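You operate a simulated robot arm through the tools that you are given. There is no shell and no other tool. Be economical: measure what you need, move in short steps, check, and stop when the job is done.

You are at the controls of a simulated two-armed robot. One attempt, no reset.

Task
Put the grey pad on the top of the cleaning table away on the top of the grey wall shelf. Put the yellow tape roll on the top of the cleaning table away on the front of the fixture table. Press the leak test key two times. Put the silver block labelled "M72" in the inside of the parts box. Turn the job dial to M23. Put the short tube that says "M93" from the kitting bench top on the shelf under the kitting bench and the short tube that says "M97" on the top of the crate bench. Open the top drawer of the jig bench. Do these in any order. Set down upright: yellow tape roll, silver block.

Only the result counts: the job must be done as asked and must still hold three seconds after the hand-in. Knocking over, shifting, dropping, spilling or breaking anything else fails it.

Robot
Two 7-joint arms with two-finger parallel grippers on one trunk, on a base that drives. Base frame: it is fixed to the floor where the robot stands at the start and does not move with it; the origin is under the middle of the robot, x ahead of it, y to its left, z up; the surface under the hand at the start is at about z = 724. Units: mm, degrees, N and s.
The left shoulder is at the start at [50, 165, 1030], the right one opposite. With the tool pointing down near the work surface each hand reaches from about 220 to 700 mm from the robot's upright axis, wherever it stands, measured 20 degrees to its own side. Places, roughly: front of the fixture table [-600, 3800, 900]; grey pad (6x9x5 cm) [700, 100, 800]; inside of the parts box (18x15 cm) [6880, 1960, 800]; job dial [6000, 1800, 800]; leak test key [4200, 100, 800]; shelf under the kitting bench [6300, 2100, 200]; short tube [6000, 2250, 1000]; silver block [5750, 2000, 750]; top drawer of the jig bench [500, 12700, 700]; top of the crate bench [2900, 0, 700]; top of the grey wall shelf (19x82 cm) [-3560, 4740, 1140]; yellow tape roll (6x6x7 cm) [2400, 400, 700]. Payload 3.91 kg a hand.
The tool frame of a hand sits at the grasp point between the pads (the TCP): z along the fingers, y along the line on which they close. The tips reach 30 mm beyond it. The gripper opens to 110 mm. The fingers are 20 mm wide and 10 mm thick; the gripper's body (48 by 112 mm) begins 55 mm behind the TCP.
Orientation is that of the tool frame in the base frame, as a unit quaternion [x, y, z, w]. With the fingers straight down and closing along the base's y, the tool's x points along the base's -x, its y along +y and its z along -z.

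Tools
- The arms move only by the tool send_rows. It takes "left_increments", "right_increments" or both (then of equal length, played together; a hand with none holds still); each is a list of rows, each an object of numbers (a shift or turn left out is 0, a gripper value left out holds the last): "fingers": the opening, from 0 (shut) to 1 (fully open); "tx", "ty", "tz": the shift along the base's x, y, z in mm; "rx", "ry", "rz": the turn, a rotation vector about the base's x, y, z in degrees. In form: [{"fingers": .., "tx": .., "ty": .., "tz": .., "rx": .., "ry": .., "rz": ..}, ...]. A call has 1 to 20 rows; each row is the pose to reach, as a shift and turn from the pose commanded when the call began. Rows are played at 5 a second. More than 50 mm and 8.6 degrees between two rows, or a gripper value outside its range, and nothing of the call is played. Where a pose cannot be reached the arm comes as near as it can. A force on the tool above 40 N (or 10 N above the force at the start of the call, whichever is more), or a blocked arm, ends the call early, and 0.2 s more pass. Each finger travels about 45 mm/s and halts on what it meets, pressing with about 28 N; the grip force reading is that of the motor and also rises with nothing between the fingers. The clock runs only during rows and for 0.2 s after the last one: add rows that repeat a pose to give the fingers time. The reply holds the time, the measured pose of the TCP, the force on the tool along the base axes, the opening and the grip force, in the units named above and with some noise, with the torque about the TCP (base axes, N m) and any sound that the robot's microphone picked up, and new pictures: "views" is both (left out), scene, wrist or none (wrist: the cameras of the hands that moved).
- Cameras (640 x 400 px; columns grow to the right, rows downward): "scene" is now at [118.7, 17, 1213.3]; the picture's right is [0.21, -0.98, 0.00], its down [-0.44, -0.09, -0.90] and it looks along [0.88, 0.19, -0.45] (base axes); focal length 283 px, centre (320, 200). "left" rides on the left gripper at [72, -17, -103] in its tool frame; the picture's right is [0.23, 0.97, 0.00], its down [-0.76, 0.18, -0.62] and it looks along [-0.61, 0.14, 0.78] (tool axes); focal length 222 px, centre (320, 200). "right" rides on the right gripper at [72, 17, -103] in its tool frame; the picture's right is [-0.23, 0.97, 0.00], its down [-0.76, -0.18, -0.62] and it looks along [-0.61, -0.14, 0.78] (tool axes); focal length 222 px, centre (320, 200). There is no depth. A picture from a camera that has moved, and an enlarged one, comes with that camera's place and axes in the base frame and with its lens.
- move_column(by): slides the trunk up (or, below 0, down) by that many mm; the arms and the scene camera ride with it, the base frame stays. It gives what a move gives, with no picture.
- drive_base(legs): drives the robot by 1 to 6 legs, each [ahead, left, turn to the left] in mm, mm and degrees, along the robot's own axes; the way and the turn of a leg run together, so that a leg with both is an arc; at most 1500 mm and 180 degrees a leg. The arms and the cameras ride along, it lands a little off, and it stops where it bumps. It gives what a move gives, and a new picture of the scene camera.
- head_to(pan, tilt): turns the head with the scene camera to pan (to the left, within 80 degrees either way) and tilt (down, from -29 to 69), counted from straight ahead of the robot. It gives what a move gives, and a new picture of the scene camera.
- enlarge(camera, box): a new picture of the part [left, top, right, bottom] of that camera's present view, enlarged. It takes no simulated time.
- hand_in(): hands the job in; it is judged then, once.

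Go step by step. Nothing tells you exact positions but the pictures and the camera data: compare them with the known pose of the tool, close in by small moves and look again before you grip or let go. The budget is 196 turns and 260 pictures, counting those below and the enlarged ones. Unless the task says otherwise, let go and move clear before handing in.

The tools are called after "Request:" by a JSON object that holds its "name" and its "arguments". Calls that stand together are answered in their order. send_rows: Moves the arms, as the interface text tells. Its arguments: {"type":"object","properties":{"left_increments":{"type":"array","items":{"type":"object","properties":{"fingers":{"type":"number"},"tx":{"type":"number"},"ty":{"type":"number"},"tz":{"type":"number"},"rx":{"type":"number"},"ry":{"type":"number"},"rz":{"type":"number"}}}},"right_increments":{"type":"array","items":{"type":"object","properties":{"fingers":{"type":"number"},"tx":{"type":"number"},"ty":{"type":"number"},"tz":{"type":"number"},"rx":{"type":"number"},"ry":{"type":"number"},"rz":{"type":"number"}}}},"views":{"type":"string","enum":["both","scene","wrist","none"]}},"required":[]} The other tools are called the same way: move_column (by) slides the trunk up or down; drive_base (legs) drives the base; head_to (pan, tilt) turns the head that bears the scene camera; enlarge (camera, box) takes an enlarged picture of a part of a camera's view; hand_in () hands the job in.

At the start:

```text
clock: 0.0
left_eef_pos: [495.5, 301.7, 979.9]
left_tcp_rot: [-0.001, 1.0, 0.0, 0.0]
left_ft_force: [0.0, 0.9, -0.2]
left_moment: [-0.02, -0.01, 0.04]
left_width: 109.9
left_grasp_force: 0.0
right_eef_pos: [406.7, -86.3, 989.8]
right_tcp_rot: [0.0, 1.0, 0.0, -0.001]
right_ft_force: [-0.4, -0.3, -0.5]
right_moment: [0.02, 0.01, -0.01]
right_width: 110.0
right_grasp_force: 0.1
trunk travel left (down, up): [-250.0, 253.0]
robot x, y, heading: [-0.0, -3.1, 0.1]
head pan, tilt: [11.9, 26.4]
```

scene: 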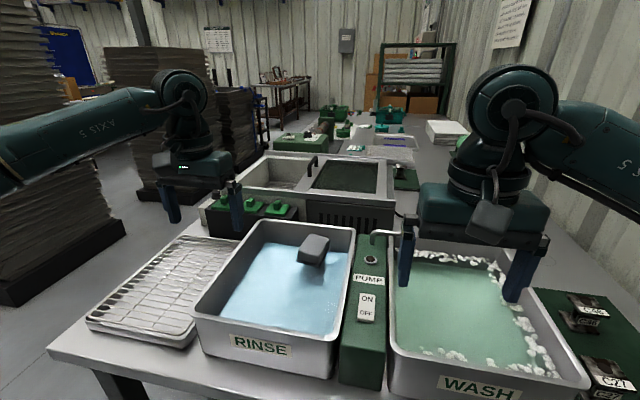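
right: 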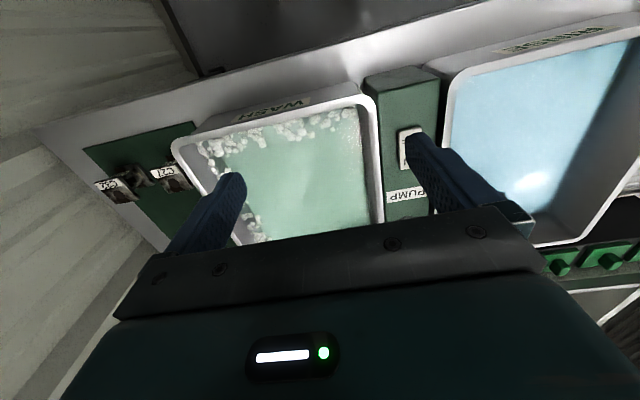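
left: 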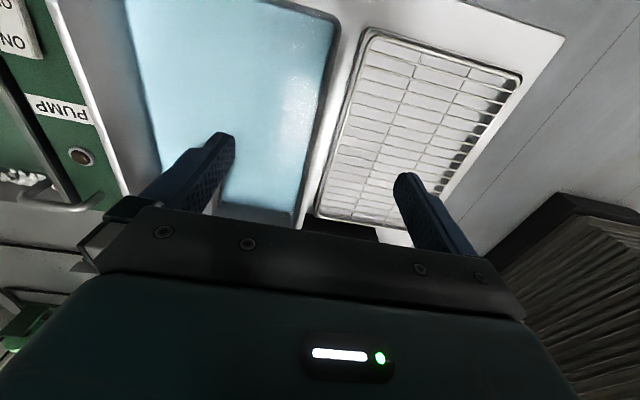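

I see the cleaning table with rinse and wash tubs, and a grey pad-like block in the rinse tub. I'll look closer before moving.

Request:
{"name": "enlarge", "arguments": {"camera": "scene", "box": [180, 80, 500, 280]}}

Request:
{"name": "head_to", "arguments": {"pan": 70, "tilt": 15}}

```text
2.00 times, centred on (340, 180) of scene
camera zoom: at [118.7, 17.0, 1213.3], right [0.21, -0.98, 0.0], down [-0.44, -0.09, -0.9], along [0.88, 0.19, -0.45], focal length 566 px, centre (280, 240)
```

zoom: 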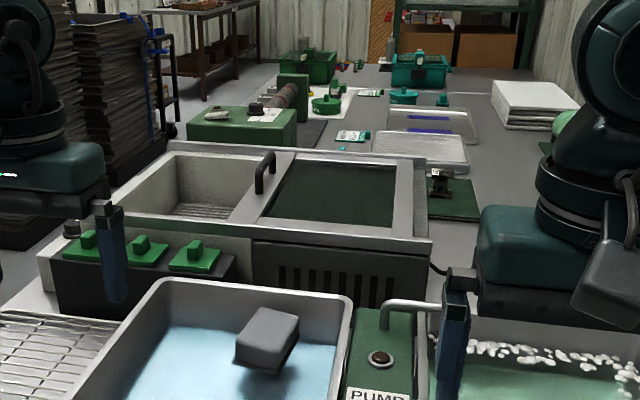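

```text
clock: 1.3
left_eef_pos: [493.9, 301.3, 980.0]
left_tcp_rot: [-0.001, 1.0, 0.0, 0.0]
left_ft_force: [-0.1, 1.0, 0.0]
left_moment: [-0.03, 0.02, 0.01]
left_width: 109.8
left_grasp_force: 0.0
right_eef_pos: [408.5, -87.1, 988.4]
right_tcp_rot: [0.0, 1.0, 0.001, 0.0]
right_ft_force: [0.5, 0.4, 0.3]
right_moment: [0.01, 0.02, -0.02]
right_width: 109.9
right_grasp_force: 0.2
trunk travel left (down, up): [-250.0, 253.0]
robot x, y, heading: [1.2, 0.8, -0.2]
head pan, tilt: [70.0, 15.0]
camera scene: at [61.0, 85.7, 1231.8], right [0.94, -0.34, 0.0], down [-0.09, -0.24, -0.97], along [0.33, 0.91, -0.26], focal length 283 px, centre (320, 200)
```

scene: 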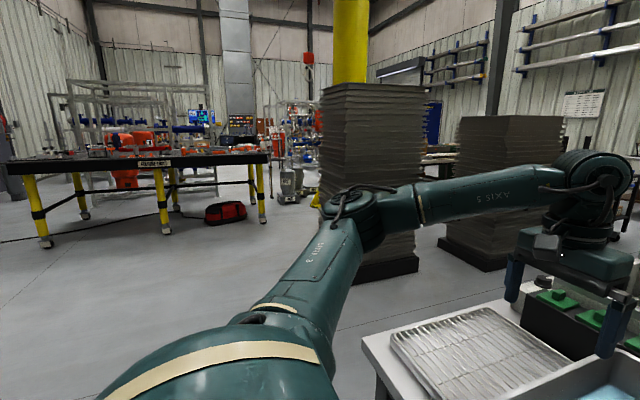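

The pad sits in the rinse tub at about (680,155,790). I'll face the head forward/down and bring the left hand above it for a closer look.

Request:
{"name": "send_rows", "arguments": {"left_increments": [{"tx": 35, "ty": -35}, {"tx": 70, "ty": -70}, {"tx": 105, "ty": -105}, {"tx": 140, "ty": -135}], "views": "none"}}

Request:
{"name": "head_to", "arguments": {"pan": 10, "tilt": 35}}

Request:
{"name": "enlarge", "arguments": {"camera": "left", "box": [0, 0, 640, 400]}}

```text
clock: 2.3
left_eef_pos: [632.7, 161.7, 980.6]
left_tcp_rot: [0.0, 1.0, 0.0, 0.0]
left_ft_force: [0.9, 0.2, 0.0]
left_moment: [0.01, 0.03, 0.01]
left_width: 110.1
left_grasp_force: 0.0
right_eef_pos: [407.2, -88.2, 988.5]
right_tcp_rot: [0.0, 1.0, -0.001, 0.0]
right_ft_force: [0.2, -0.7, -1.0]
right_moment: [0.03, -0.01, -0.02]
right_width: 109.8
right_grasp_force: 0.1
trunk travel left (down, up): [-250.0, 253.0]
robot x, y, heading: [-1.0, 3.0, 0.1]
head pan, tilt: [70.0, 15.0]
```

```text
clock: 3.6
left_eef_pos: [632.1, 163.5, 981.2]
left_tcp_rot: [-0.001, 1.0, 0.0, 0.0]
left_ft_force: [0.3, -0.8, 0.3]
left_moment: [-0.05, -0.02, 0.03]
left_width: 109.8
left_grasp_force: 0.0
right_eef_pos: [407.0, -87.2, 988.7]
right_tcp_rot: [0.0, 1.0, 0.0, 0.0]
right_ft_force: [0.4, -0.4, 0.2]
right_moment: [0.0, 0.01, -0.02]
right_width: 110.0
right_grasp_force: 0.0
trunk travel left (down, up): [-250.0, 253.0]
robot x, y, heading: [-0.9, -1.0, -0.2]
head pan, tilt: [10.0, 35.0]
camera scene: at [115.7, 13.4, 1199.9], right [0.17, -0.98, 0.0], down [-0.56, -0.1, -0.82], along [0.81, 0.14, -0.57], focal length 283 px, centre (320, 200)
```

scene: 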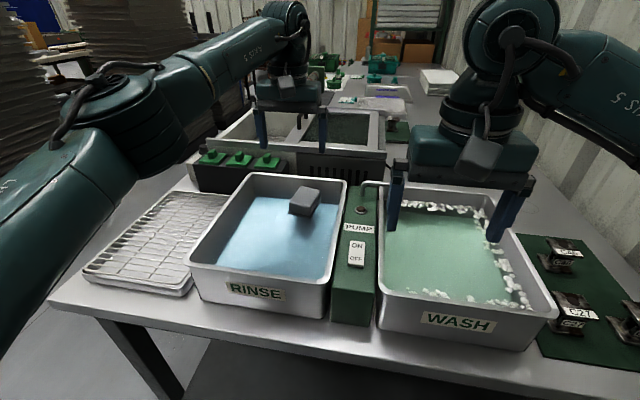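

```text
1.00 times, centred on (320, 200) of left (not enlarged: the box is as wide or as high as the picture)
camera zoom: at [559.1, 147.4, 1085.2], right [-0.23, 0.97, 0.0], down [0.76, 0.18, 0.62], along [0.61, 0.14, -0.78], focal length 222 px, centre (320, 200)
```

zoom: 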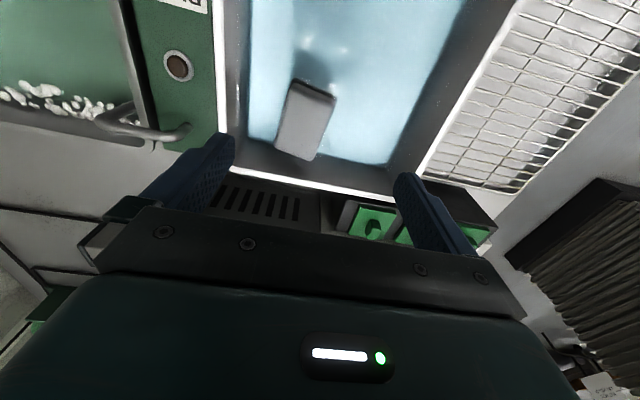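

Triangulating both views, the pad's top centre is at about (663,149,809), long axis along x with about -6° yaw. I'll align and descend in steps.

Request:
{"name": "send_rows", "arguments": {"left_increments": [{"tx": 28, "ty": -15, "rz": -6}, {"tx": 28, "ty": -15, "rz": -6, "tz": -45}, {"tx": 28, "ty": -15, "rz": -6, "tz": -90}, {"tx": 28, "ty": -15, "rz": -6, "tz": -130}, {"tx": 28, "ty": -15, "rz": -6, "tz": -130}], "views": "both"}}

```text
clock: 4.8
left_eef_pos: [655.3, 163.2, 866.0]
left_tcp_rot: [0.052, 0.999, 0.0, 0.002]
left_ft_force: [-0.6, 0.1, -0.1]
left_moment: [-0.01, 0.0, 0.01]
left_width: 110.0
left_grasp_force: 0.0
left hand out of reach, approached as far as the arm can: row 1, 2, 3, 4, 5
right_eef_pos: [408.4, -87.1, 988.6]
right_tcp_rot: [0.0, 1.0, 0.0, 0.0]
right_ft_force: [-0.4, -0.1, -0.4]
right_moment: [-0.04, -0.01, 0.02]
right_width: 110.2
right_grasp_force: 0.1
trunk travel left (down, up): [-250.0, 253.0]
robot x, y, heading: [-2.1, -3.7, 0.1]
head pan, tilt: [10.0, 35.0]
camera scene: at [115.7, 13.3, 1199.9], right [0.17, -0.98, 0.0], down [-0.56, -0.1, -0.82], along [0.81, 0.14, -0.57], focal length 283 px, centre (320, 200)
camera left: at [583.1, 155.4, 970.2], right [-0.12, 0.99, 0.0], down [0.77, 0.1, 0.62], along [0.62, 0.08, -0.78], focal length 222 px, centre (320, 200)
```

scene: 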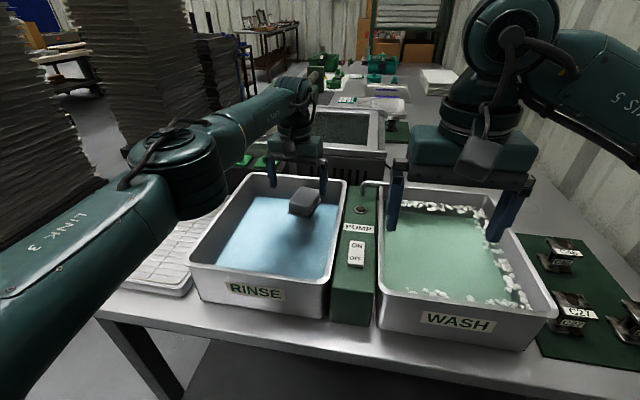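
left: 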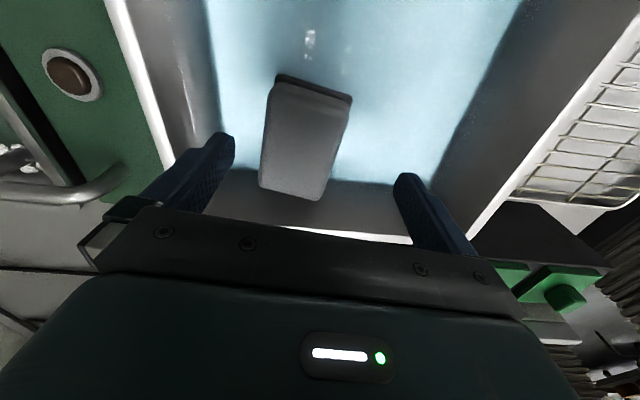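

The pad is slightly out of reach. I'll raise the hand a bit and creep the base forward 50 mm.

Request:
{"name": "send_rows", "arguments": {"left_increments": [{"tz": 40, "tx": -10}], "views": "none"}}

Request:
{"name": "drive_base", "arguments": {"legs": [[50, 0, 0]]}}

```text
clock: 5.2
left_eef_pos: [645.5, 165.3, 905.6]
left_tcp_rot: [0.051, 0.999, 0.001, 0.0]
left_ft_force: [-0.6, 0.1, 0.2]
left_moment: [-0.02, -0.02, -0.01]
left_width: 110.2
left_grasp_force: 0.0
right_eef_pos: [406.9, -87.5, 989.5]
right_tcp_rot: [0.0, 1.0, 0.0, -0.001]
right_ft_force: [-0.2, -0.2, -0.3]
right_moment: [0.0, -0.03, 0.0]
right_width: 109.8
right_grasp_force: 0.1
trunk travel left (down, up): [-250.0, 253.0]
robot x, y, heading: [-1.0, 1.8, 0.1]
head pan, tilt: [10.0, 35.0]
```

```text
clock: 6.1
left_eef_pos: [694.5, 163.8, 905.4]
left_tcp_rot: [0.053, 0.999, 0.0, 0.0]
left_ft_force: [0.4, -0.2, 0.0]
left_moment: [0.0, 0.0, -0.01]
left_width: 109.8
left_grasp_force: 0.0
right_eef_pos: [455.6, -86.9, 988.8]
right_tcp_rot: [0.001, 1.0, 0.0, 0.0]
right_ft_force: [0.6, -0.1, -0.8]
right_moment: [0.0, 0.01, 0.0]
right_width: 110.2
right_grasp_force: 0.0
trunk travel left (down, up): [-250.0, 253.0]
robot x, y, heading: [49.7, 1.1, -0.1]
head pan, tilt: [10.0, 35.0]
camera scene: at [164.6, 13.1, 1199.8], right [0.17, -0.98, 0.0], down [-0.57, -0.1, -0.82], along [0.81, 0.14, -0.57], focal length 283 px, centre (320, 200)
```

scene: 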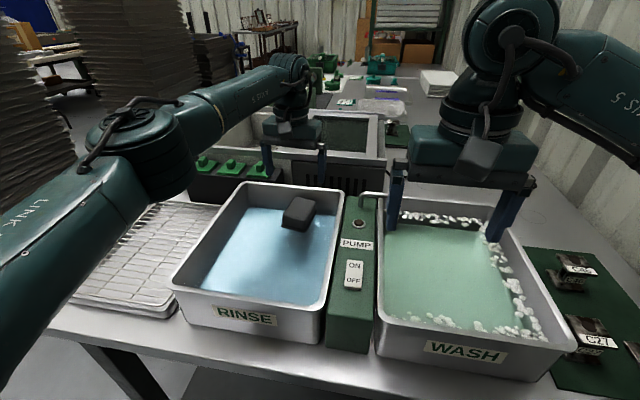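

Re-measured: pad centre ~(661,150), yaw matches. Now descend and grip.

Request:
{"name": "send_rows", "arguments": {"left_increments": [{"tx": -33, "ty": -14}, {"tx": -33, "ty": -14, "tz": -45}, {"tx": -33, "ty": -14, "tz": -85}, {"tx": -33, "ty": -14, "tz": -115}, {"tx": -33, "ty": -14, "tz": -115}], "views": "both"}}

```text
clock: 7.3
left_eef_pos: [660.2, 151.2, 791.9]
left_tcp_rot: [0.052, 0.999, 0.0, 0.0]
left_ft_force: [-0.5, 0.2, 0.3]
left_moment: [0.0, -0.01, -0.03]
left_width: 110.0
left_grasp_force: 0.1
right_eef_pos: [455.9, -87.3, 989.2]
right_tcp_rot: [0.001, 1.0, 0.0, -0.001]
right_ft_force: [0.0, -0.7, 0.1]
right_moment: [0.0, -0.01, -0.02]
right_width: 110.2
right_grasp_force: 0.0
trunk travel left (down, up): [-250.0, 253.0]
robot x, y, heading: [48.4, -1.3, -0.3]
head pan, tilt: [10.0, 35.0]
camera scene: at [164.1, 13.1, 1199.9], right [0.17, -0.98, 0.0], down [-0.56, -0.1, -0.82], along [0.81, 0.14, -0.57], focal length 283 px, centre (320, 200)
camera left: at [587.1, 142.9, 895.9], right [-0.12, 0.99, 0.0], down [0.78, 0.1, 0.62], along [0.62, 0.08, -0.78], focal length 222 px, centre (320, 200)
```

scene: 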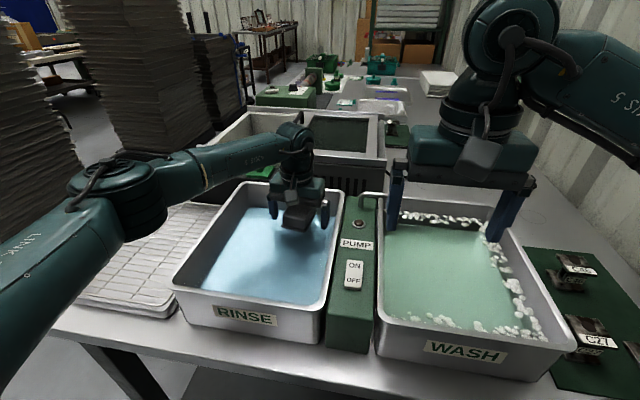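
left: 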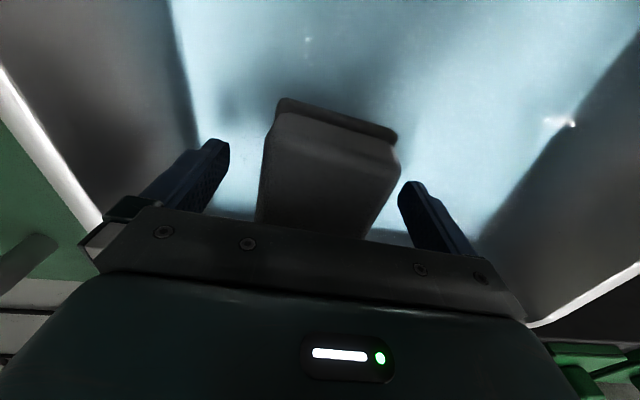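

The pad is between the fingers. Close and lift.

Request:
{"name": "send_rows", "arguments": {"left_increments": [{"tz": -6}, {"tz": -6, "fingers": 0.3}, {"tz": -6, "fingers": 0.3}, {"tz": -6, "fingers": 0.3}, {"tz": -6, "fingers": 0.3}, {"tz": -6, "fingers": 0.3}, {"tz": 30}, {"tz": 75}, {"tz": 120}, {"tz": 165}, {"tz": 210}], "views": "both"}}

```text
clock: 9.7
left_eef_pos: [659.7, 149.1, 1004.3]
left_tcp_rot: [0.053, 0.999, 0.0, -0.001]
left_ft_force: [-0.2, 0.1, -0.1]
left_moment: [0.0, -0.03, 0.01]
left_width: 59.5
left_grasp_force: 28.1
right_eef_pos: [456.1, -88.1, 989.0]
right_tcp_rot: [0.001, 1.0, 0.001, 0.0]
right_ft_force: [-0.2, 0.3, 0.2]
right_moment: [-0.01, 0.02, 0.03]
right_width: 109.7
right_grasp_force: 0.1
trunk travel left (down, up): [-250.0, 253.0]
robot x, y, heading: [51.3, -1.0, -0.0]
head pan, tilt: [10.0, 35.0]
camera scene: at [163.9, 12.9, 1199.9], right [0.17, -0.99, 0.0], down [-0.56, -0.1, -0.82], along [0.81, 0.14, -0.57], focal length 283 px, centre (320, 200)
camera left: at [586.2, 140.3, 1108.2], right [-0.12, 0.99, 0.0], down [0.78, 0.1, 0.62], along [0.62, 0.08, -0.78], focal length 222 px, centre (320, 200)
```

scene: 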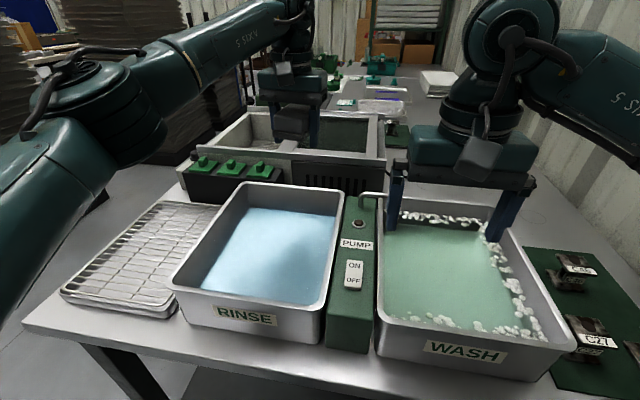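
left: 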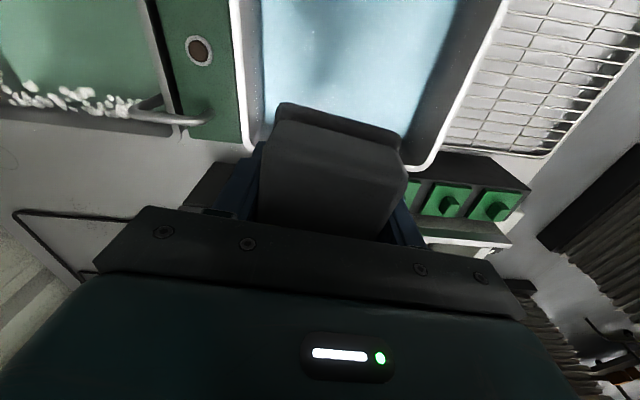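

Pad is held. Retract the left arm, back off and look at the aisle to the left for the route.

Request:
{"name": "send_rows", "arguments": {"left_increments": [{"tx": -40, "ty": 25}, {"tx": -80, "ty": 50}, {"tx": -120, "ty": 75}, {"tx": -160, "ty": 100}, {"tx": -200, "ty": 120}, {"tx": -240, "ty": 130}], "views": "none"}}

Request:
{"name": "drive_base", "arguments": {"legs": [[-350, 0, 0]]}}

Request:
{"name": "head_to", "arguments": {"pan": 40, "tilt": 10}}

```text
clock: 11.1
left_eef_pos: [418.8, 280.9, 1000.4]
left_tcp_rot: [0.053, 0.999, 0.0, 0.0]
left_ft_force: [1.1, -0.2, -0.9]
left_moment: [0.0, 0.02, -0.03]
left_width: 59.3
left_grasp_force: 27.9
right_eef_pos: [455.0, -87.4, 988.6]
right_tcp_rot: [0.001, 1.0, 0.001, 0.0]
right_ft_force: [0.1, 0.0, 0.6]
right_moment: [0.01, -0.03, -0.01]
right_width: 110.0
right_grasp_force: 0.0
trunk travel left (down, up): [-250.0, 253.0]
robot x, y, heading: [49.4, 1.9, 0.1]
head pan, tilt: [10.0, 35.0]
```

```text
clock: 13.4
left_eef_pos: [66.5, 282.5, 1000.1]
left_tcp_rot: [0.049, 0.999, 0.0, 0.0]
left_ft_force: [-0.5, 0.0, -0.7]
left_moment: [0.02, 0.01, 0.0]
left_width: 59.4
left_grasp_force: 28.3
right_eef_pos: [105.7, -87.0, 988.4]
right_tcp_rot: [-0.002, 1.0, 0.0, 0.0]
right_ft_force: [-0.5, 0.1, 0.0]
right_moment: [0.02, -0.02, 0.0]
right_width: 110.2
right_grasp_force: 0.0
trunk travel left (down, up): [-250.0, 253.0]
robot x, y, heading: [-303.4, -0.0, 0.4]
head pan, tilt: [10.0, 35.0]
camera scene: at [-187.6, 13.2, 1199.9], right [0.18, -0.98, 0.0], down [-0.56, -0.1, -0.82], along [0.81, 0.15, -0.57], focal length 283 px, centre (320, 200)
```

scene: 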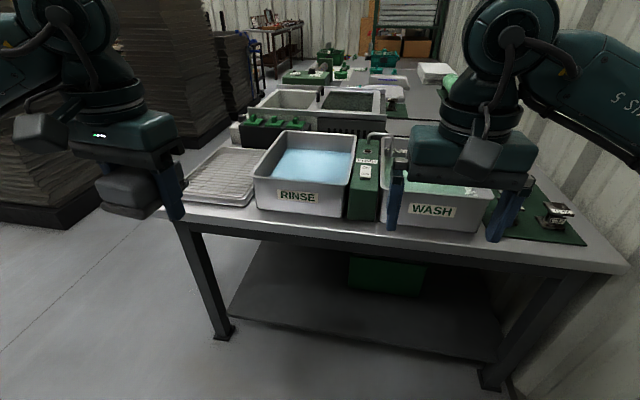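

```text
clock: 14.3
left_eef_pos: [66.2, 281.8, 1000.5]
left_tcp_rot: [0.049, 0.999, 0.0, 0.0]
left_ft_force: [-0.4, -0.5, -0.5]
left_moment: [0.0, 0.02, 0.04]
left_width: 59.6
left_grasp_force: 28.1
right_eef_pos: [104.6, -84.5, 989.2]
right_tcp_rot: [-0.002, 1.0, 0.0, 0.0]
right_ft_force: [0.0, 0.5, 0.0]
right_moment: [0.01, 0.03, 0.01]
right_width: 110.2
right_grasp_force: 0.0
trunk travel left (down, up): [-250.0, 253.0]
robot x, y, heading: [-304.4, -1.6, 0.7]
head pan, tilt: [40.0, 10.0]
camera scene: at [-203.0, 57.6, 1239.9], right [0.65, -0.76, 0.0], down [-0.13, -0.11, -0.98], along [0.75, 0.64, -0.17], focal length 283 px, centre (320, 200)
```

scene: 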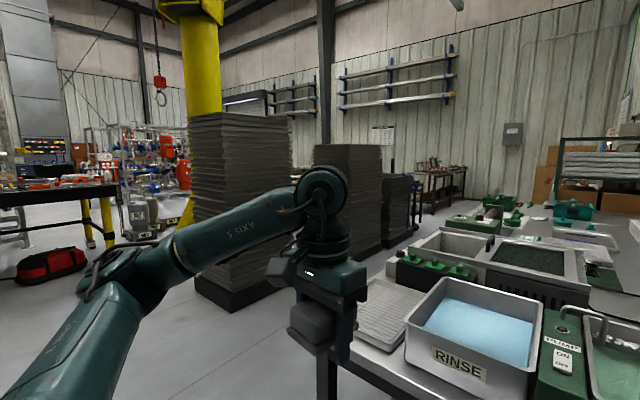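

The aisle between table and stacks is wide (~y 500 to 1750). I'll strafe into it, face the table (heading -90) and slide along to x≈2500.

Request:
{"name": "drive_base", "arguments": {"legs": [[0, 1050, 0], [0, 0, -90], [0, 1400, 0], [0, 1400, 0]]}}

Request:
{"name": "head_to", "arguments": {"pan": 0, "tilt": 30}}

```text
clock: 52.2
left_eef_pos: [2756.3, 498.8, 1000.3]
left_tcp_rot: [0.769, 0.639, 0.0, 0.0]
left_ft_force: [0.2, 0.4, -0.5]
left_moment: [0.0, -0.04, -0.04]
left_width: 59.2
left_grasp_force: 28.0
right_eef_pos: [2387.3, 491.7, 989.4]
right_tcp_rot: [0.735, 0.678, 0.0, 0.0]
right_ft_force: [0.2, -0.1, 0.5]
right_moment: [0.02, -0.04, 0.02]
right_width: 110.1
right_grasp_force: 0.1
trunk travel left (down, up): [-250.0, 253.0]
robot x, y, heading: [2505.1, 891.7, -94.7]
head pan, tilt: [40.0, 10.0]
camera scene: at [2558.0, 783.5, 1240.0], right [-0.82, -0.58, 0.0], down [-0.1, 0.14, -0.98], along [0.57, -0.8, -0.17], focal length 283 px, centre (320, 200)
```

scene: 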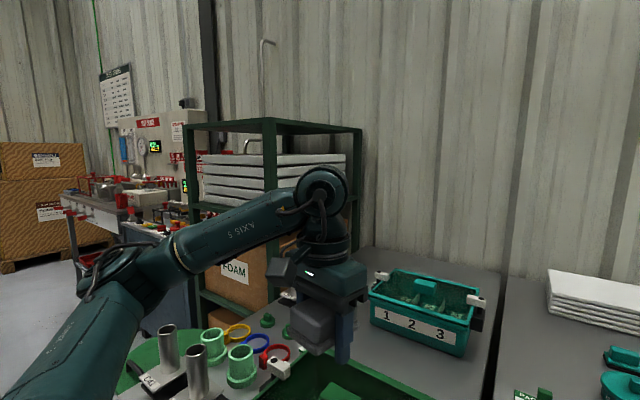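

```text
clock: 53.2
left_eef_pos: [2755.2, 498.4, 1000.1]
left_tcp_rot: [0.769, 0.639, 0.0, -0.001]
left_ft_force: [0.1, 0.2, -0.6]
left_moment: [-0.04, 0.02, 0.01]
left_width: 59.3
left_grasp_force: 28.4
right_eef_pos: [2387.1, 492.0, 989.4]
right_tcp_rot: [0.736, 0.677, -0.001, 0.001]
right_ft_force: [-1.4, -0.3, 0.0]
right_moment: [0.02, 0.01, -0.01]
right_width: 110.0
right_grasp_force: 0.2
trunk travel left (down, up): [-250.0, 253.0]
robot x, y, heading: [2507.2, 888.3, -94.6]
head pan, tilt: [0.0, 30.0]
camera scene: at [2496.9, 769.2, 1207.7], right [-1.0, 0.08, 0.0], down [0.04, 0.5, -0.87], along [-0.07, -0.86, -0.5], focal length 283 px, centre (320, 200)
```

scene: 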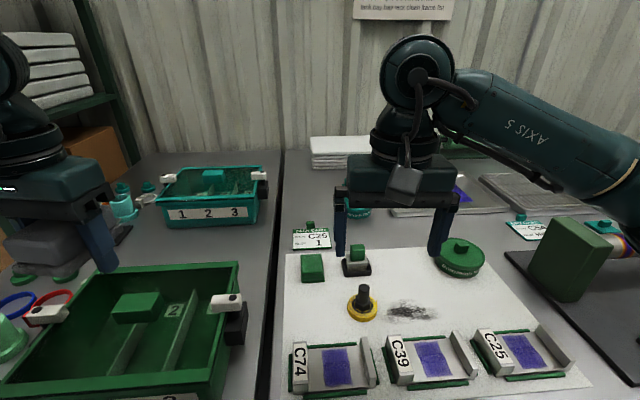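

A yellow round item with a dark top sits at about (2374,375), matching the tape hint. Enlarging it.

Request:
{"name": "enlarge", "arguments": {"camera": "scene", "box": [280, 230, 480, 355]}}

Request:
{"name": "enlarge", "arguments": {"camera": "right", "box": [0, 0, 640, 400]}}

```text
3.20 times, centred on (380, 292) of scene
camera zoom: at [2496.9, 769.2, 1207.7], right [-1.0, 0.08, 0.0], down [0.04, 0.5, -0.87], along [-0.07, -0.86, -0.5], focal length 905 px, centre (128, -96)
```

zoom: 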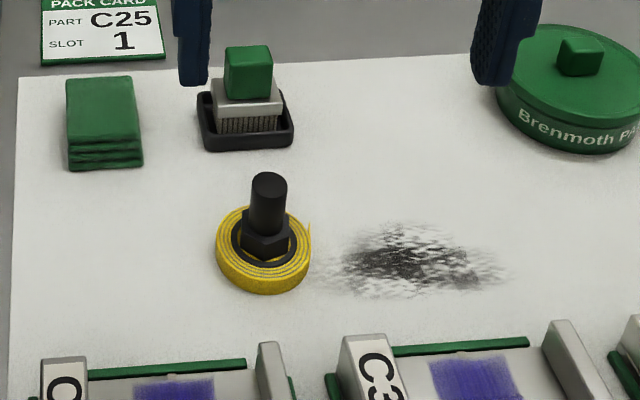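

```text
1.00 times, centred on (320, 200) of right (not enlarged: the box is as wide or as high as the picture)
camera zoom: at [2409.9, 561.8, 1092.0], right [0.95, -0.31, 0.0], down [-0.24, -0.74, 0.62], along [-0.19, -0.59, -0.78], focal length 222 px, centre (320, 200)
```

zoom: 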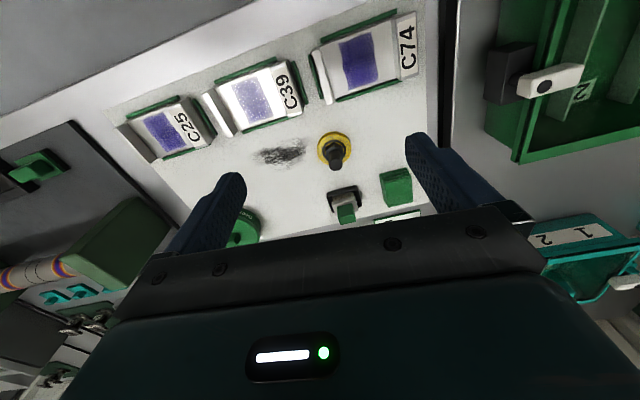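

The tape roll (yellow ring with dark post) is near (2381,392). I'll move the right hand above it, part-way down, and re-measure.

Request:
{"name": "send_rows", "arguments": {"right_increments": [{"tx": -3, "ty": -45}, {"tx": -6, "ty": -90}, {"tx": -6, "ty": -100, "tz": -40}, {"tx": -6, "ty": -100, "tz": -80, "fingers": 0.6}, {"tx": -6, "ty": -100, "tz": -100, "fingers": 0.6}, {"tx": -6, "ty": -100, "tz": -100, "fingers": 0.6}], "views": "both"}}

```text
clock: 54.6
left_eef_pos: [2755.9, 498.9, 1000.5]
left_tcp_rot: [0.77, 0.639, 0.0, 0.001]
left_ft_force: [0.1, 0.4, -1.1]
left_moment: [0.0, 0.0, 0.01]
left_width: 59.4
left_grasp_force: 28.0
right_eef_pos: [2380.9, 391.3, 889.1]
right_tcp_rot: [0.735, 0.678, 0.001, 0.0]
right_ft_force: [-0.5, -0.1, -0.2]
right_moment: [0.03, 0.02, 0.01]
right_width: 65.9
right_grasp_force: 0.1
trunk travel left (down, up): [-250.0, 253.0]
robot x, y, heading: [2504.4, 887.8, -94.8]
head pan, tilt: [0.0, 30.0]
camera scene: at [2496.8, 769.3, 1207.6], right [-1.0, 0.08, 0.0], down [0.04, 0.5, -0.87], along [-0.07, -0.86, -0.5], focal length 283 px, centre (320, 200)
camera right: at [2404.2, 461.6, 992.3], right [0.95, -0.31, 0.0], down [-0.24, -0.74, 0.62], along [-0.19, -0.59, -0.78], focal length 222 px, centre (320, 200)
```

scene: 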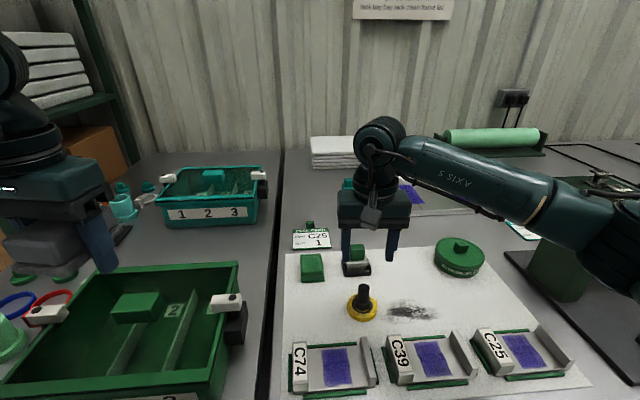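
right: 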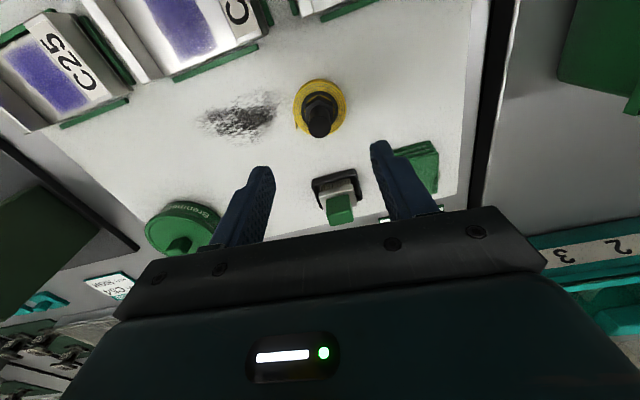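

Estimate now: roll centre ~(2377,387), base near z≈700. Lower further, staying just above the post.

Request:
{"name": "send_rows", "arguments": {"right_increments": [{"tx": -3, "ty": -3, "tz": -30}, {"tx": -3, "ty": -3, "tz": -60}, {"tx": -3, "ty": -3, "tz": -65}], "views": "both"}}

```text
clock: 55.4
left_eef_pos: [2755.6, 497.7, 1000.0]
left_tcp_rot: [0.769, 0.639, -0.001, 0.0]
left_ft_force: [-0.3, 0.8, -1.2]
left_moment: [-0.01, -0.02, 0.0]
left_width: 59.4
left_grasp_force: 27.9
right_eef_pos: [2377.6, 388.7, 824.0]
right_tcp_rot: [0.735, 0.678, 0.0, 0.0]
right_ft_force: [-0.2, -0.7, 0.2]
right_moment: [-0.03, 0.01, 0.0]
right_width: 66.0
right_grasp_force: 0.0
trunk travel left (down, up): [-250.0, 253.0]
robot x, y, heading: [2510.5, 895.5, -94.9]
head pan, tilt: [0.0, 30.0]
camera scene: at [2496.8, 769.3, 1207.7], right [-1.0, 0.08, 0.0], down [0.04, 0.5, -0.87], along [-0.07, -0.86, -0.5], focal length 283 px, centre (320, 200)
camera right: at [2400.9, 459.0, 926.7], right [0.95, -0.31, 0.0], down [-0.24, -0.74, 0.62], along [-0.19, -0.59, -0.78], focal length 222 px, centre (320, 200)
```

scene: 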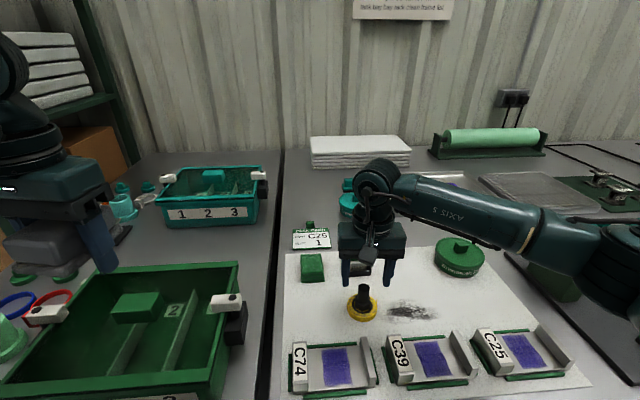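
right: 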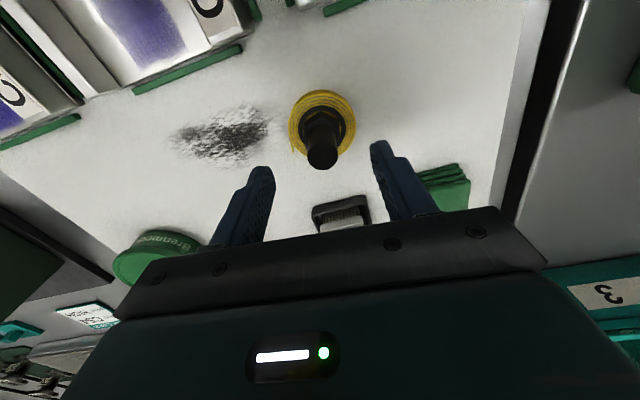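

Closer view gives (2381,392), post top z≈792. Descend to z≈780 around the post and grip.

Request:
{"name": "send_rows", "arguments": {"right_increments": [{"tx": 3, "ty": 3, "tz": -20}, {"tx": 3, "ty": 3, "tz": -44}, {"tx": 3, "ty": 3, "tz": -44}], "views": "both"}}

```text
clock: 56.2
left_eef_pos: [2756.0, 497.9, 1000.1]
left_tcp_rot: [0.77, 0.639, 0.0, 0.0]
left_ft_force: [0.1, -0.5, -0.6]
left_moment: [0.02, 0.0, 0.02]
left_width: 59.3
left_grasp_force: 28.2
right_eef_pos: [2379.3, 389.2, 778.4]
right_tcp_rot: [0.735, 0.678, 0.0, 0.001]
right_ft_force: [1.2, 0.2, 0.2]
right_moment: [0.01, 0.02, -0.03]
right_width: 66.1
right_grasp_force: 0.2
trunk travel left (down, up): [-250.0, 253.0]
robot x, y, heading: [2507.1, 892.9, -94.6]
head pan, tilt: [0.0, 30.0]
camera scene: at [2496.8, 769.2, 1207.6], right [-1.0, 0.08, 0.0], down [0.04, 0.5, -0.87], along [-0.07, -0.86, -0.5], focal length 283 px, centre (320, 200)
camera right: at [2403.4, 459.6, 881.4], right [0.95, -0.31, 0.0], down [-0.24, -0.74, 0.62], along [-0.19, -0.59, -0.78], focal length 222 px, centre (320, 200)
```

scene: 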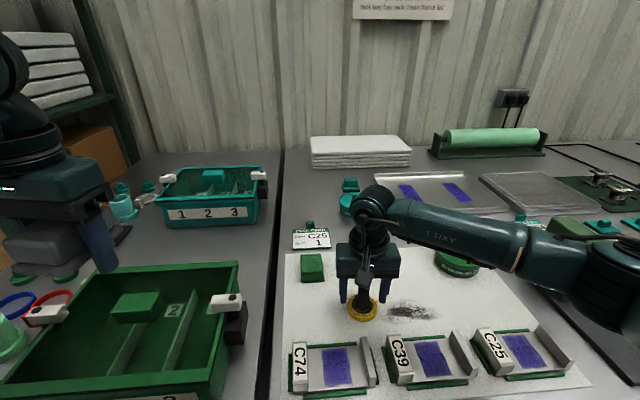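
right: 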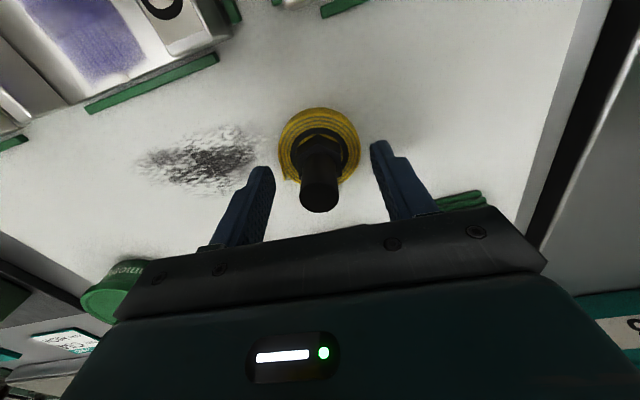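

Aligned within a few mm; shift slightly and close on the post, then lift.

Request:
{"name": "send_rows", "arguments": {"right_increments": [{"tx": 3, "ty": 4, "tz": 2}, {"tx": 3, "ty": 4, "tz": 2, "fingers": 0}, {"tx": 3, "ty": 4, "tz": 2, "fingers": 0}, {"tx": 3, "ty": 4, "tz": 2, "fingers": 0}, {"tx": 3, "ty": 4, "tz": 2, "fingers": 0}, {"tx": 3, "ty": 4, "tz": 2, "fingers": 0}, {"tx": 3, "ty": 4, "tz": 2, "fingers": 0}, {"tx": 3, "ty": 4, "tz": 22, "fingers": 0}, {"tx": 3, "ty": 4, "tz": 42, "fingers": 0}], "views": "both"}}

```text
clock: 58.2
left_eef_pos: [2756.2, 497.9, 1000.1]
left_tcp_rot: [0.769, 0.639, 0.0, 0.0]
left_ft_force: [0.0, -0.4, -0.7]
left_moment: [-0.02, 0.02, 0.05]
left_width: 59.3
left_grasp_force: 27.6
right_eef_pos: [2383.8, 392.9, 822.7]
right_tcp_rot: [0.735, 0.678, 0.0, 0.0]
right_ft_force: [1.0, -0.2, -0.4]
right_moment: [0.02, -0.01, -0.02]
right_width: 31.6
right_grasp_force: 28.3
trunk travel left (down, up): [-250.0, 253.0]
robot x, y, heading: [2506.3, 893.3, -94.7]
head pan, tilt: [0.0, 30.0]
camera scene: at [2496.8, 769.3, 1207.6], right [-1.0, 0.08, 0.0], down [0.04, 0.5, -0.87], along [-0.07, -0.86, -0.5], focal length 283 px, centre (320, 200)
camera right: at [2406.5, 464.3, 925.7], right [0.95, -0.31, 0.0], down [-0.24, -0.74, 0.62], along [-0.19, -0.59, -0.78], focal length 222 px, centre (320, 200)
```

scene: 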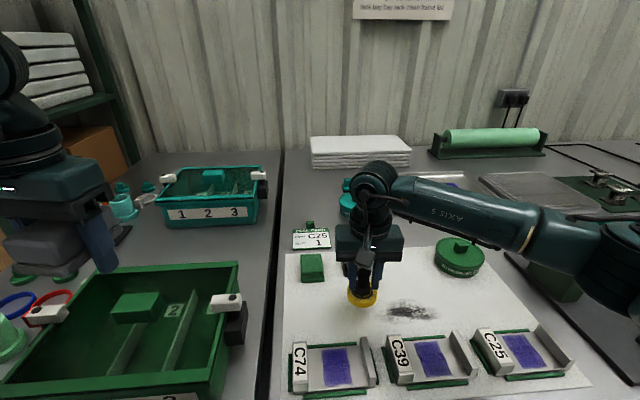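
right: 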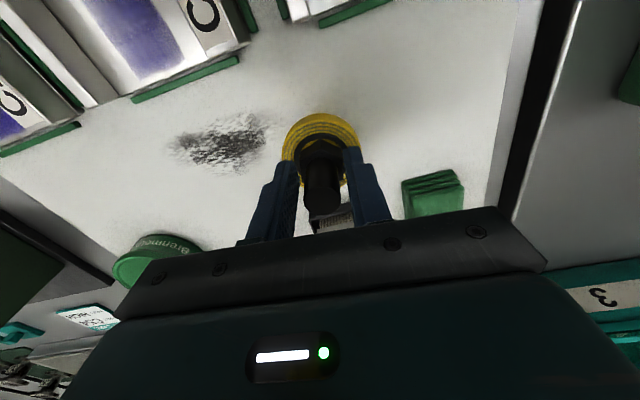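

Tape roll is gripped firmly (31.6 mm across its nut) and lifted. Raise and retract, then drive toward the fixture table.

Request:
{"name": "send_rows", "arguments": {"right_increments": [{"tz": 45}, {"tz": 90}, {"tz": 135}, {"tz": 175}, {"tz": 175, "ty": 45}, {"tz": 175, "ty": 90}, {"tz": 175, "ty": 110}], "views": "none"}}

Request:
{"name": "drive_base", "arguments": {"legs": [[-100, 0, 4.6], [0, -1500, 0], [0, -1500, 0], [0, -150, 0], [0, 0, 180], [1200, 0, 0]]}}

```text
clock: 59.8
left_eef_pos: [2756.1, 499.2, 1001.1]
left_tcp_rot: [0.77, 0.638, 0.0, 0.0]
left_ft_force: [-0.4, 0.6, -0.9]
left_moment: [0.02, -0.01, -0.04]
left_width: 59.5
left_grasp_force: 27.7
right_eef_pos: [2387.1, 506.0, 995.4]
right_tcp_rot: [0.736, 0.677, 0.0, 0.0]
right_ft_force: [-0.2, -0.2, 0.1]
right_moment: [0.02, -0.03, 0.0]
right_width: 31.7
right_grasp_force: 28.1
trunk travel left (down, up): [-250.0, 253.0]
robot x, y, heading: [2506.0, 893.3, -94.7]
head pan, tilt: [0.0, 30.0]
```

```text
clock: 101.3
left_eef_pos: [-904.8, 2640.6, 999.7]
left_tcp_rot: [-0.671, 0.742, 0.0, 0.001]
left_ft_force: [-0.1, -0.4, -1.3]
left_moment: [-0.01, 0.0, 0.01]
left_width: 59.4
left_grasp_force: 27.7
right_eef_pos: [-535.6, 2664.6, 994.7]
right_tcp_rot: [-0.707, 0.707, 0.0, 0.0]
right_ft_force: [-0.3, 0.4, -0.4]
right_moment: [0.0, 0.0, 0.0]
right_width: 31.4
right_grasp_force: 28.0
trunk travel left (down, up): [-250.0, 253.0]
robot x, y, heading: [-625.9, 2270.8, 90.1]
head pan, tilt: [0.0, 30.0]
camera scene: at [-624.3, 2388.3, 1207.6], right [1.0, 0.0, 0.0], down [0.0, -0.5, -0.87], along [0.0, 0.87, -0.5], focal length 283 px, centre (320, 200)
```

scene: 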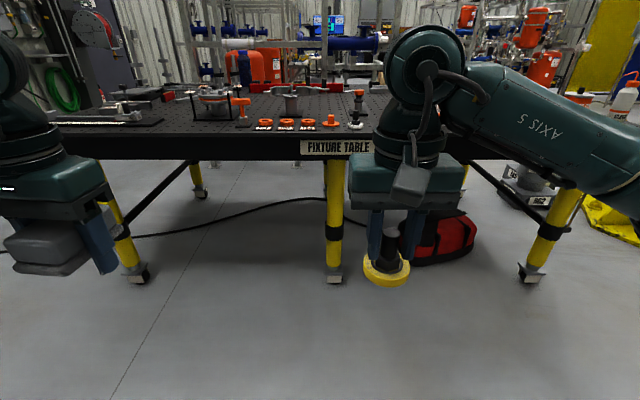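

The fixture table's front edge is at about y≈3550, z≈850. I'll drive closer and look at the free surface.

Request:
{"name": "drive_base", "arguments": {"legs": [[600, 0, 0]]}}

Request:
{"name": "head_to", "arguments": {"pan": 0, "tilt": 35}}

```text
clock: 104.7
left_eef_pos: [-900.3, 3244.4, 1000.6]
left_tcp_rot: [-0.668, 0.744, -0.001, 0.0]
left_ft_force: [-0.3, 0.0, -1.5]
left_moment: [0.01, -0.03, -0.01]
left_width: 59.4
left_grasp_force: 27.9
right_eef_pos: [-532.1, 3266.8, 994.2]
right_tcp_rot: [-0.705, 0.709, -0.001, 0.0]
right_ft_force: [-1.3, 0.5, 0.2]
right_moment: [0.02, 0.03, 0.01]
right_width: 31.7
right_grasp_force: 28.3
trunk travel left (down, up): [-250.0, 253.0]
robot x, y, heading: [-623.0, 2871.6, 89.8]
head pan, tilt: [0.0, 30.0]
camera scene: at [-622.0, 2989.4, 1207.6], right [1.0, -0.01, 0.0], down [0.0, -0.5, -0.87], along [0.0, 0.87, -0.5], focal length 283 px, centre (320, 200)
```

scene: 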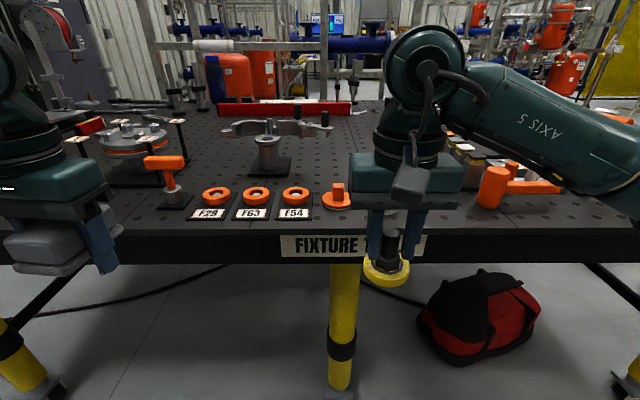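

```text
clock: 105.4
left_eef_pos: [-901.1, 3244.3, 1000.7]
left_tcp_rot: [-0.667, 0.745, 0.0, 0.0]
left_ft_force: [1.0, 0.8, -0.8]
left_moment: [0.01, 0.03, 0.02]
left_width: 59.4
left_grasp_force: 27.8
right_eef_pos: [-531.8, 3265.6, 994.8]
right_tcp_rot: [-0.705, 0.709, 0.0, 0.0]
right_ft_force: [0.7, -0.8, -0.2]
right_moment: [0.02, 0.02, 0.01]
right_width: 31.5
right_grasp_force: 28.3
trunk travel left (down, up): [-250.0, 253.0]
robot x, y, heading: [-623.7, 2872.0, 89.9]
head pan, tilt: [0.0, 35.0]
camera scene: at [-622.0, 2986.9, 1199.9], right [1.0, -0.01, 0.0], down [0.0, -0.57, -0.82], along [0.0, 0.82, -0.57], focal length 283 px, centre (320, 200)
```

scene: 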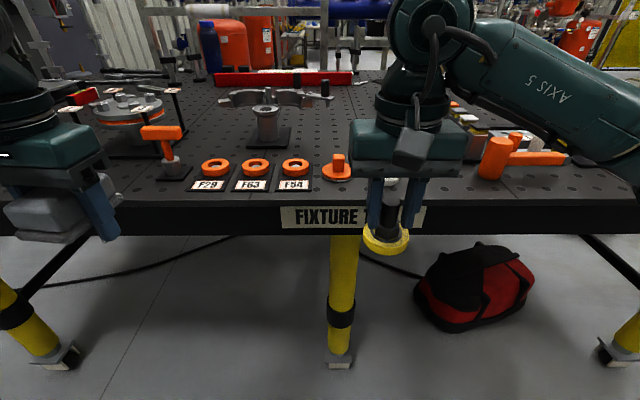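

Edge is around y≈3420, z≈885. I'll check the right wrist camera for free space near the hidden part.

Request:
{"name": "enlarge", "arguments": {"camera": "right", "box": [0, 0, 640, 400]}}

Request:
{"name": "enlarge", "arguments": {"camera": "scene", "box": [100, 100, 420, 300]}}

```text
1.00 times, centred on (320, 200) of right (not enlarged: the box is as wide or as high as the picture)
camera zoom: at [-549.7, 3192.2, 1098.2], right [-0.97, 0.23, 0.0], down [0.18, 0.76, 0.62], along [0.14, 0.61, -0.78], focal length 222 px, centre (320, 200)
```

zoom: 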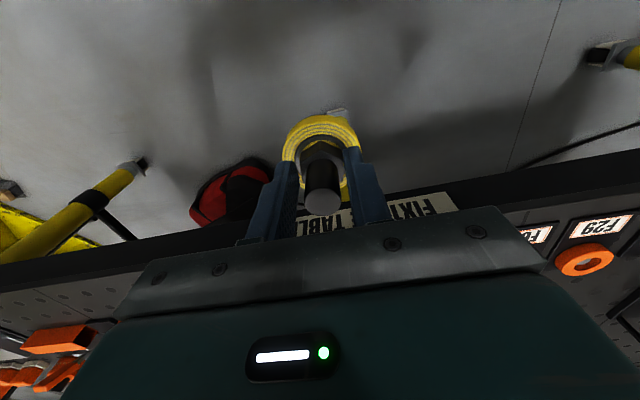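

```text
2.00 times, centred on (260, 200) of scene
camera zoom: at [-622.0, 2986.9, 1199.9], right [1.0, -0.01, 0.0], down [0.0, -0.57, -0.82], along [0.0, 0.82, -0.57], focal length 566 px, centre (440, 200)
```

zoom: 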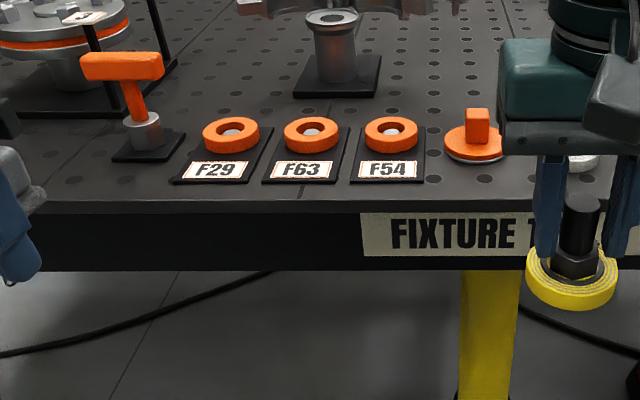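

A free gap between the white part (x≈-475) and the orange bar (x≈-290) looks fine. Move the tape over to x≈-375 and look.

Request:
{"name": "send_rows", "arguments": {"right_increments": [{"tx": 40, "tz": 15}, {"tx": 80, "tz": 30}, {"tx": 120, "tz": 30}, {"tx": 155, "tz": 30}, {"tx": 157, "ty": 48, "tz": 30}, {"tx": 157, "ty": 96, "tz": 30}, {"tx": 157, "ty": 144, "tz": 30}, {"tx": 157, "ty": 190, "tz": 30}, {"tx": 157, "ty": 190, "tz": 30}], "views": "both"}}

```text
clock: 107.4
left_eef_pos: [-901.5, 3243.1, 999.8]
left_tcp_rot: [-0.668, 0.744, 0.0, 0.0]
left_ft_force: [-1.1, 0.0, -0.8]
left_moment: [-0.01, 0.0, 0.0]
left_width: 59.3
left_grasp_force: 28.4
right_eef_pos: [-373.4, 3452.3, 1024.5]
right_tcp_rot: [-0.706, 0.708, 0.0, 0.0]
right_ft_force: [-0.4, 0.3, -1.1]
right_moment: [0.01, 0.01, 0.04]
right_width: 31.7
right_grasp_force: 28.4
trunk travel left (down, up): [-250.0, 253.0]
robot x, y, heading: [-622.8, 2867.7, 89.5]
head pan, tilt: [0.0, 35.0]
camera scene: at [-621.9, 2986.8, 1199.8], right [1.0, -0.01, 0.0], down [0.0, -0.57, -0.82], along [0.0, 0.82, -0.57], focal length 283 px, centre (320, 200)
camera right: at [-390.7, 3380.4, 1127.3], right [-0.97, 0.23, 0.0], down [0.18, 0.76, 0.62], along [0.14, 0.61, -0.78], focal length 222 px, centre (320, 200)
```

scene: 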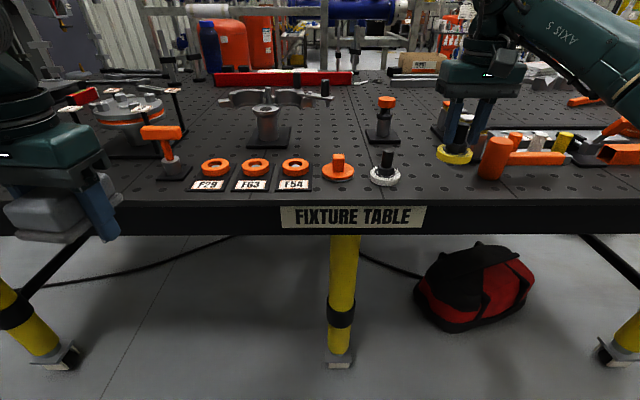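
right: 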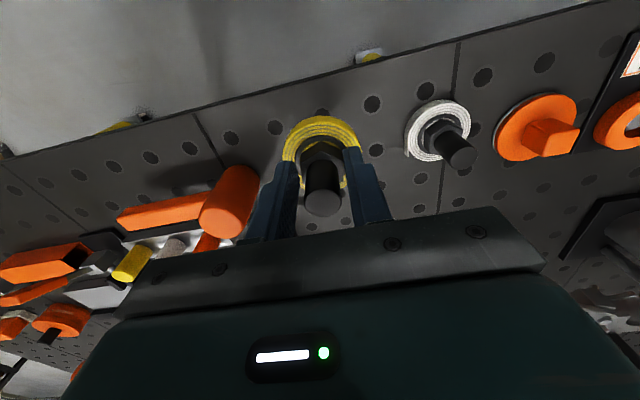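

The gap is clear (white roll at x≈-486, orange bar from x≈-290). Advance to y≈3485 and lower to just above the surface.

Request:
{"name": "send_rows", "arguments": {"right_increments": [{"ty": 33, "tz": -20}, {"ty": 33, "tz": -45}, {"ty": 33, "tz": -70}, {"ty": 33, "tz": -70}], "views": "both"}}

```text
clock: 108.4
left_eef_pos: [-900.8, 3242.5, 1001.7]
left_tcp_rot: [-0.668, 0.744, 0.001, 0.0]
left_ft_force: [0.4, 0.1, -1.3]
left_moment: [0.03, -0.01, -0.01]
left_width: 59.1
left_grasp_force: 27.8
right_eef_pos: [-375.3, 3487.4, 958.2]
right_tcp_rot: [-0.705, 0.709, 0.003, 0.004]
right_ft_force: [3.9, 5.2, 23.9]
right_moment: [-0.01, -0.09, 0.02]
right_width: 31.2
right_grasp_force: 27.8
trunk travel left (down, up): [-250.0, 253.0]
robot x, y, heading: [-621.7, 2870.2, 89.9]
head pan, tilt: [0.0, 35.0]
camera scene: at [-622.5, 2985.3, 1200.5], right [1.0, -0.01, 0.0], down [0.0, -0.57, -0.82], along [0.0, 0.82, -0.57], focal length 283 px, centre (320, 200)
camera right: at [-392.6, 3413.2, 1060.9], right [-0.97, 0.23, 0.0], down [0.18, 0.75, 0.63], along [0.15, 0.61, -0.78], focal length 222 px, centre (320, 200)
```

scene: 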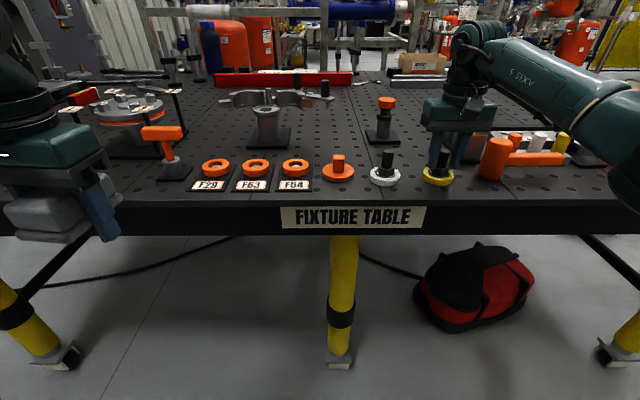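
right: 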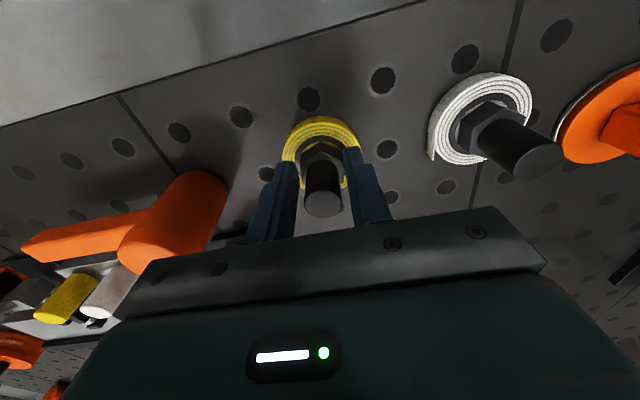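

The tape is touching the table (24 N up at z=958). Relieve slightly, open, and lift away.

Request:
{"name": "send_rows", "arguments": {"right_increments": [{"tz": 3}, {"tz": 3}, {"tz": 3, "fingers": 0.5}, {"tz": 3, "fingers": 0.5}, {"tz": 3, "fingers": 0.5}, {"tz": 3, "fingers": 0.5}], "views": "wrist"}}

```text
clock: 109.8
left_eef_pos: [-900.4, 3243.3, 1000.9]
left_tcp_rot: [-0.668, 0.744, 0.001, 0.0]
left_ft_force: [-0.9, -0.4, -0.3]
left_moment: [-0.02, -0.01, 0.0]
left_width: 59.2
left_grasp_force: 28.5
right_eef_pos: [-376.9, 3486.9, 957.8]
right_tcp_rot: [-0.706, 0.708, -0.001, 0.0]
right_ft_force: [-0.6, -0.1, 0.9]
right_moment: [0.02, 0.02, 0.02]
right_width: 54.8
right_grasp_force: 0.0
trunk travel left (down, up): [-250.0, 253.0]
robot x, y, heading: [-621.9, 2872.2, 89.6]
head pan, tilt: [0.0, 35.0]
camera right: at [-392.9, 3414.4, 1060.2], right [-0.97, 0.23, 0.0], down [0.18, 0.76, 0.62], along [0.14, 0.61, -0.78], focal length 222 px, centre (320, 200)
```

right: 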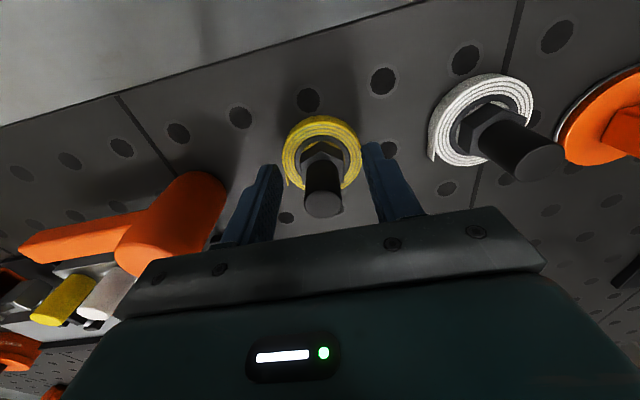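

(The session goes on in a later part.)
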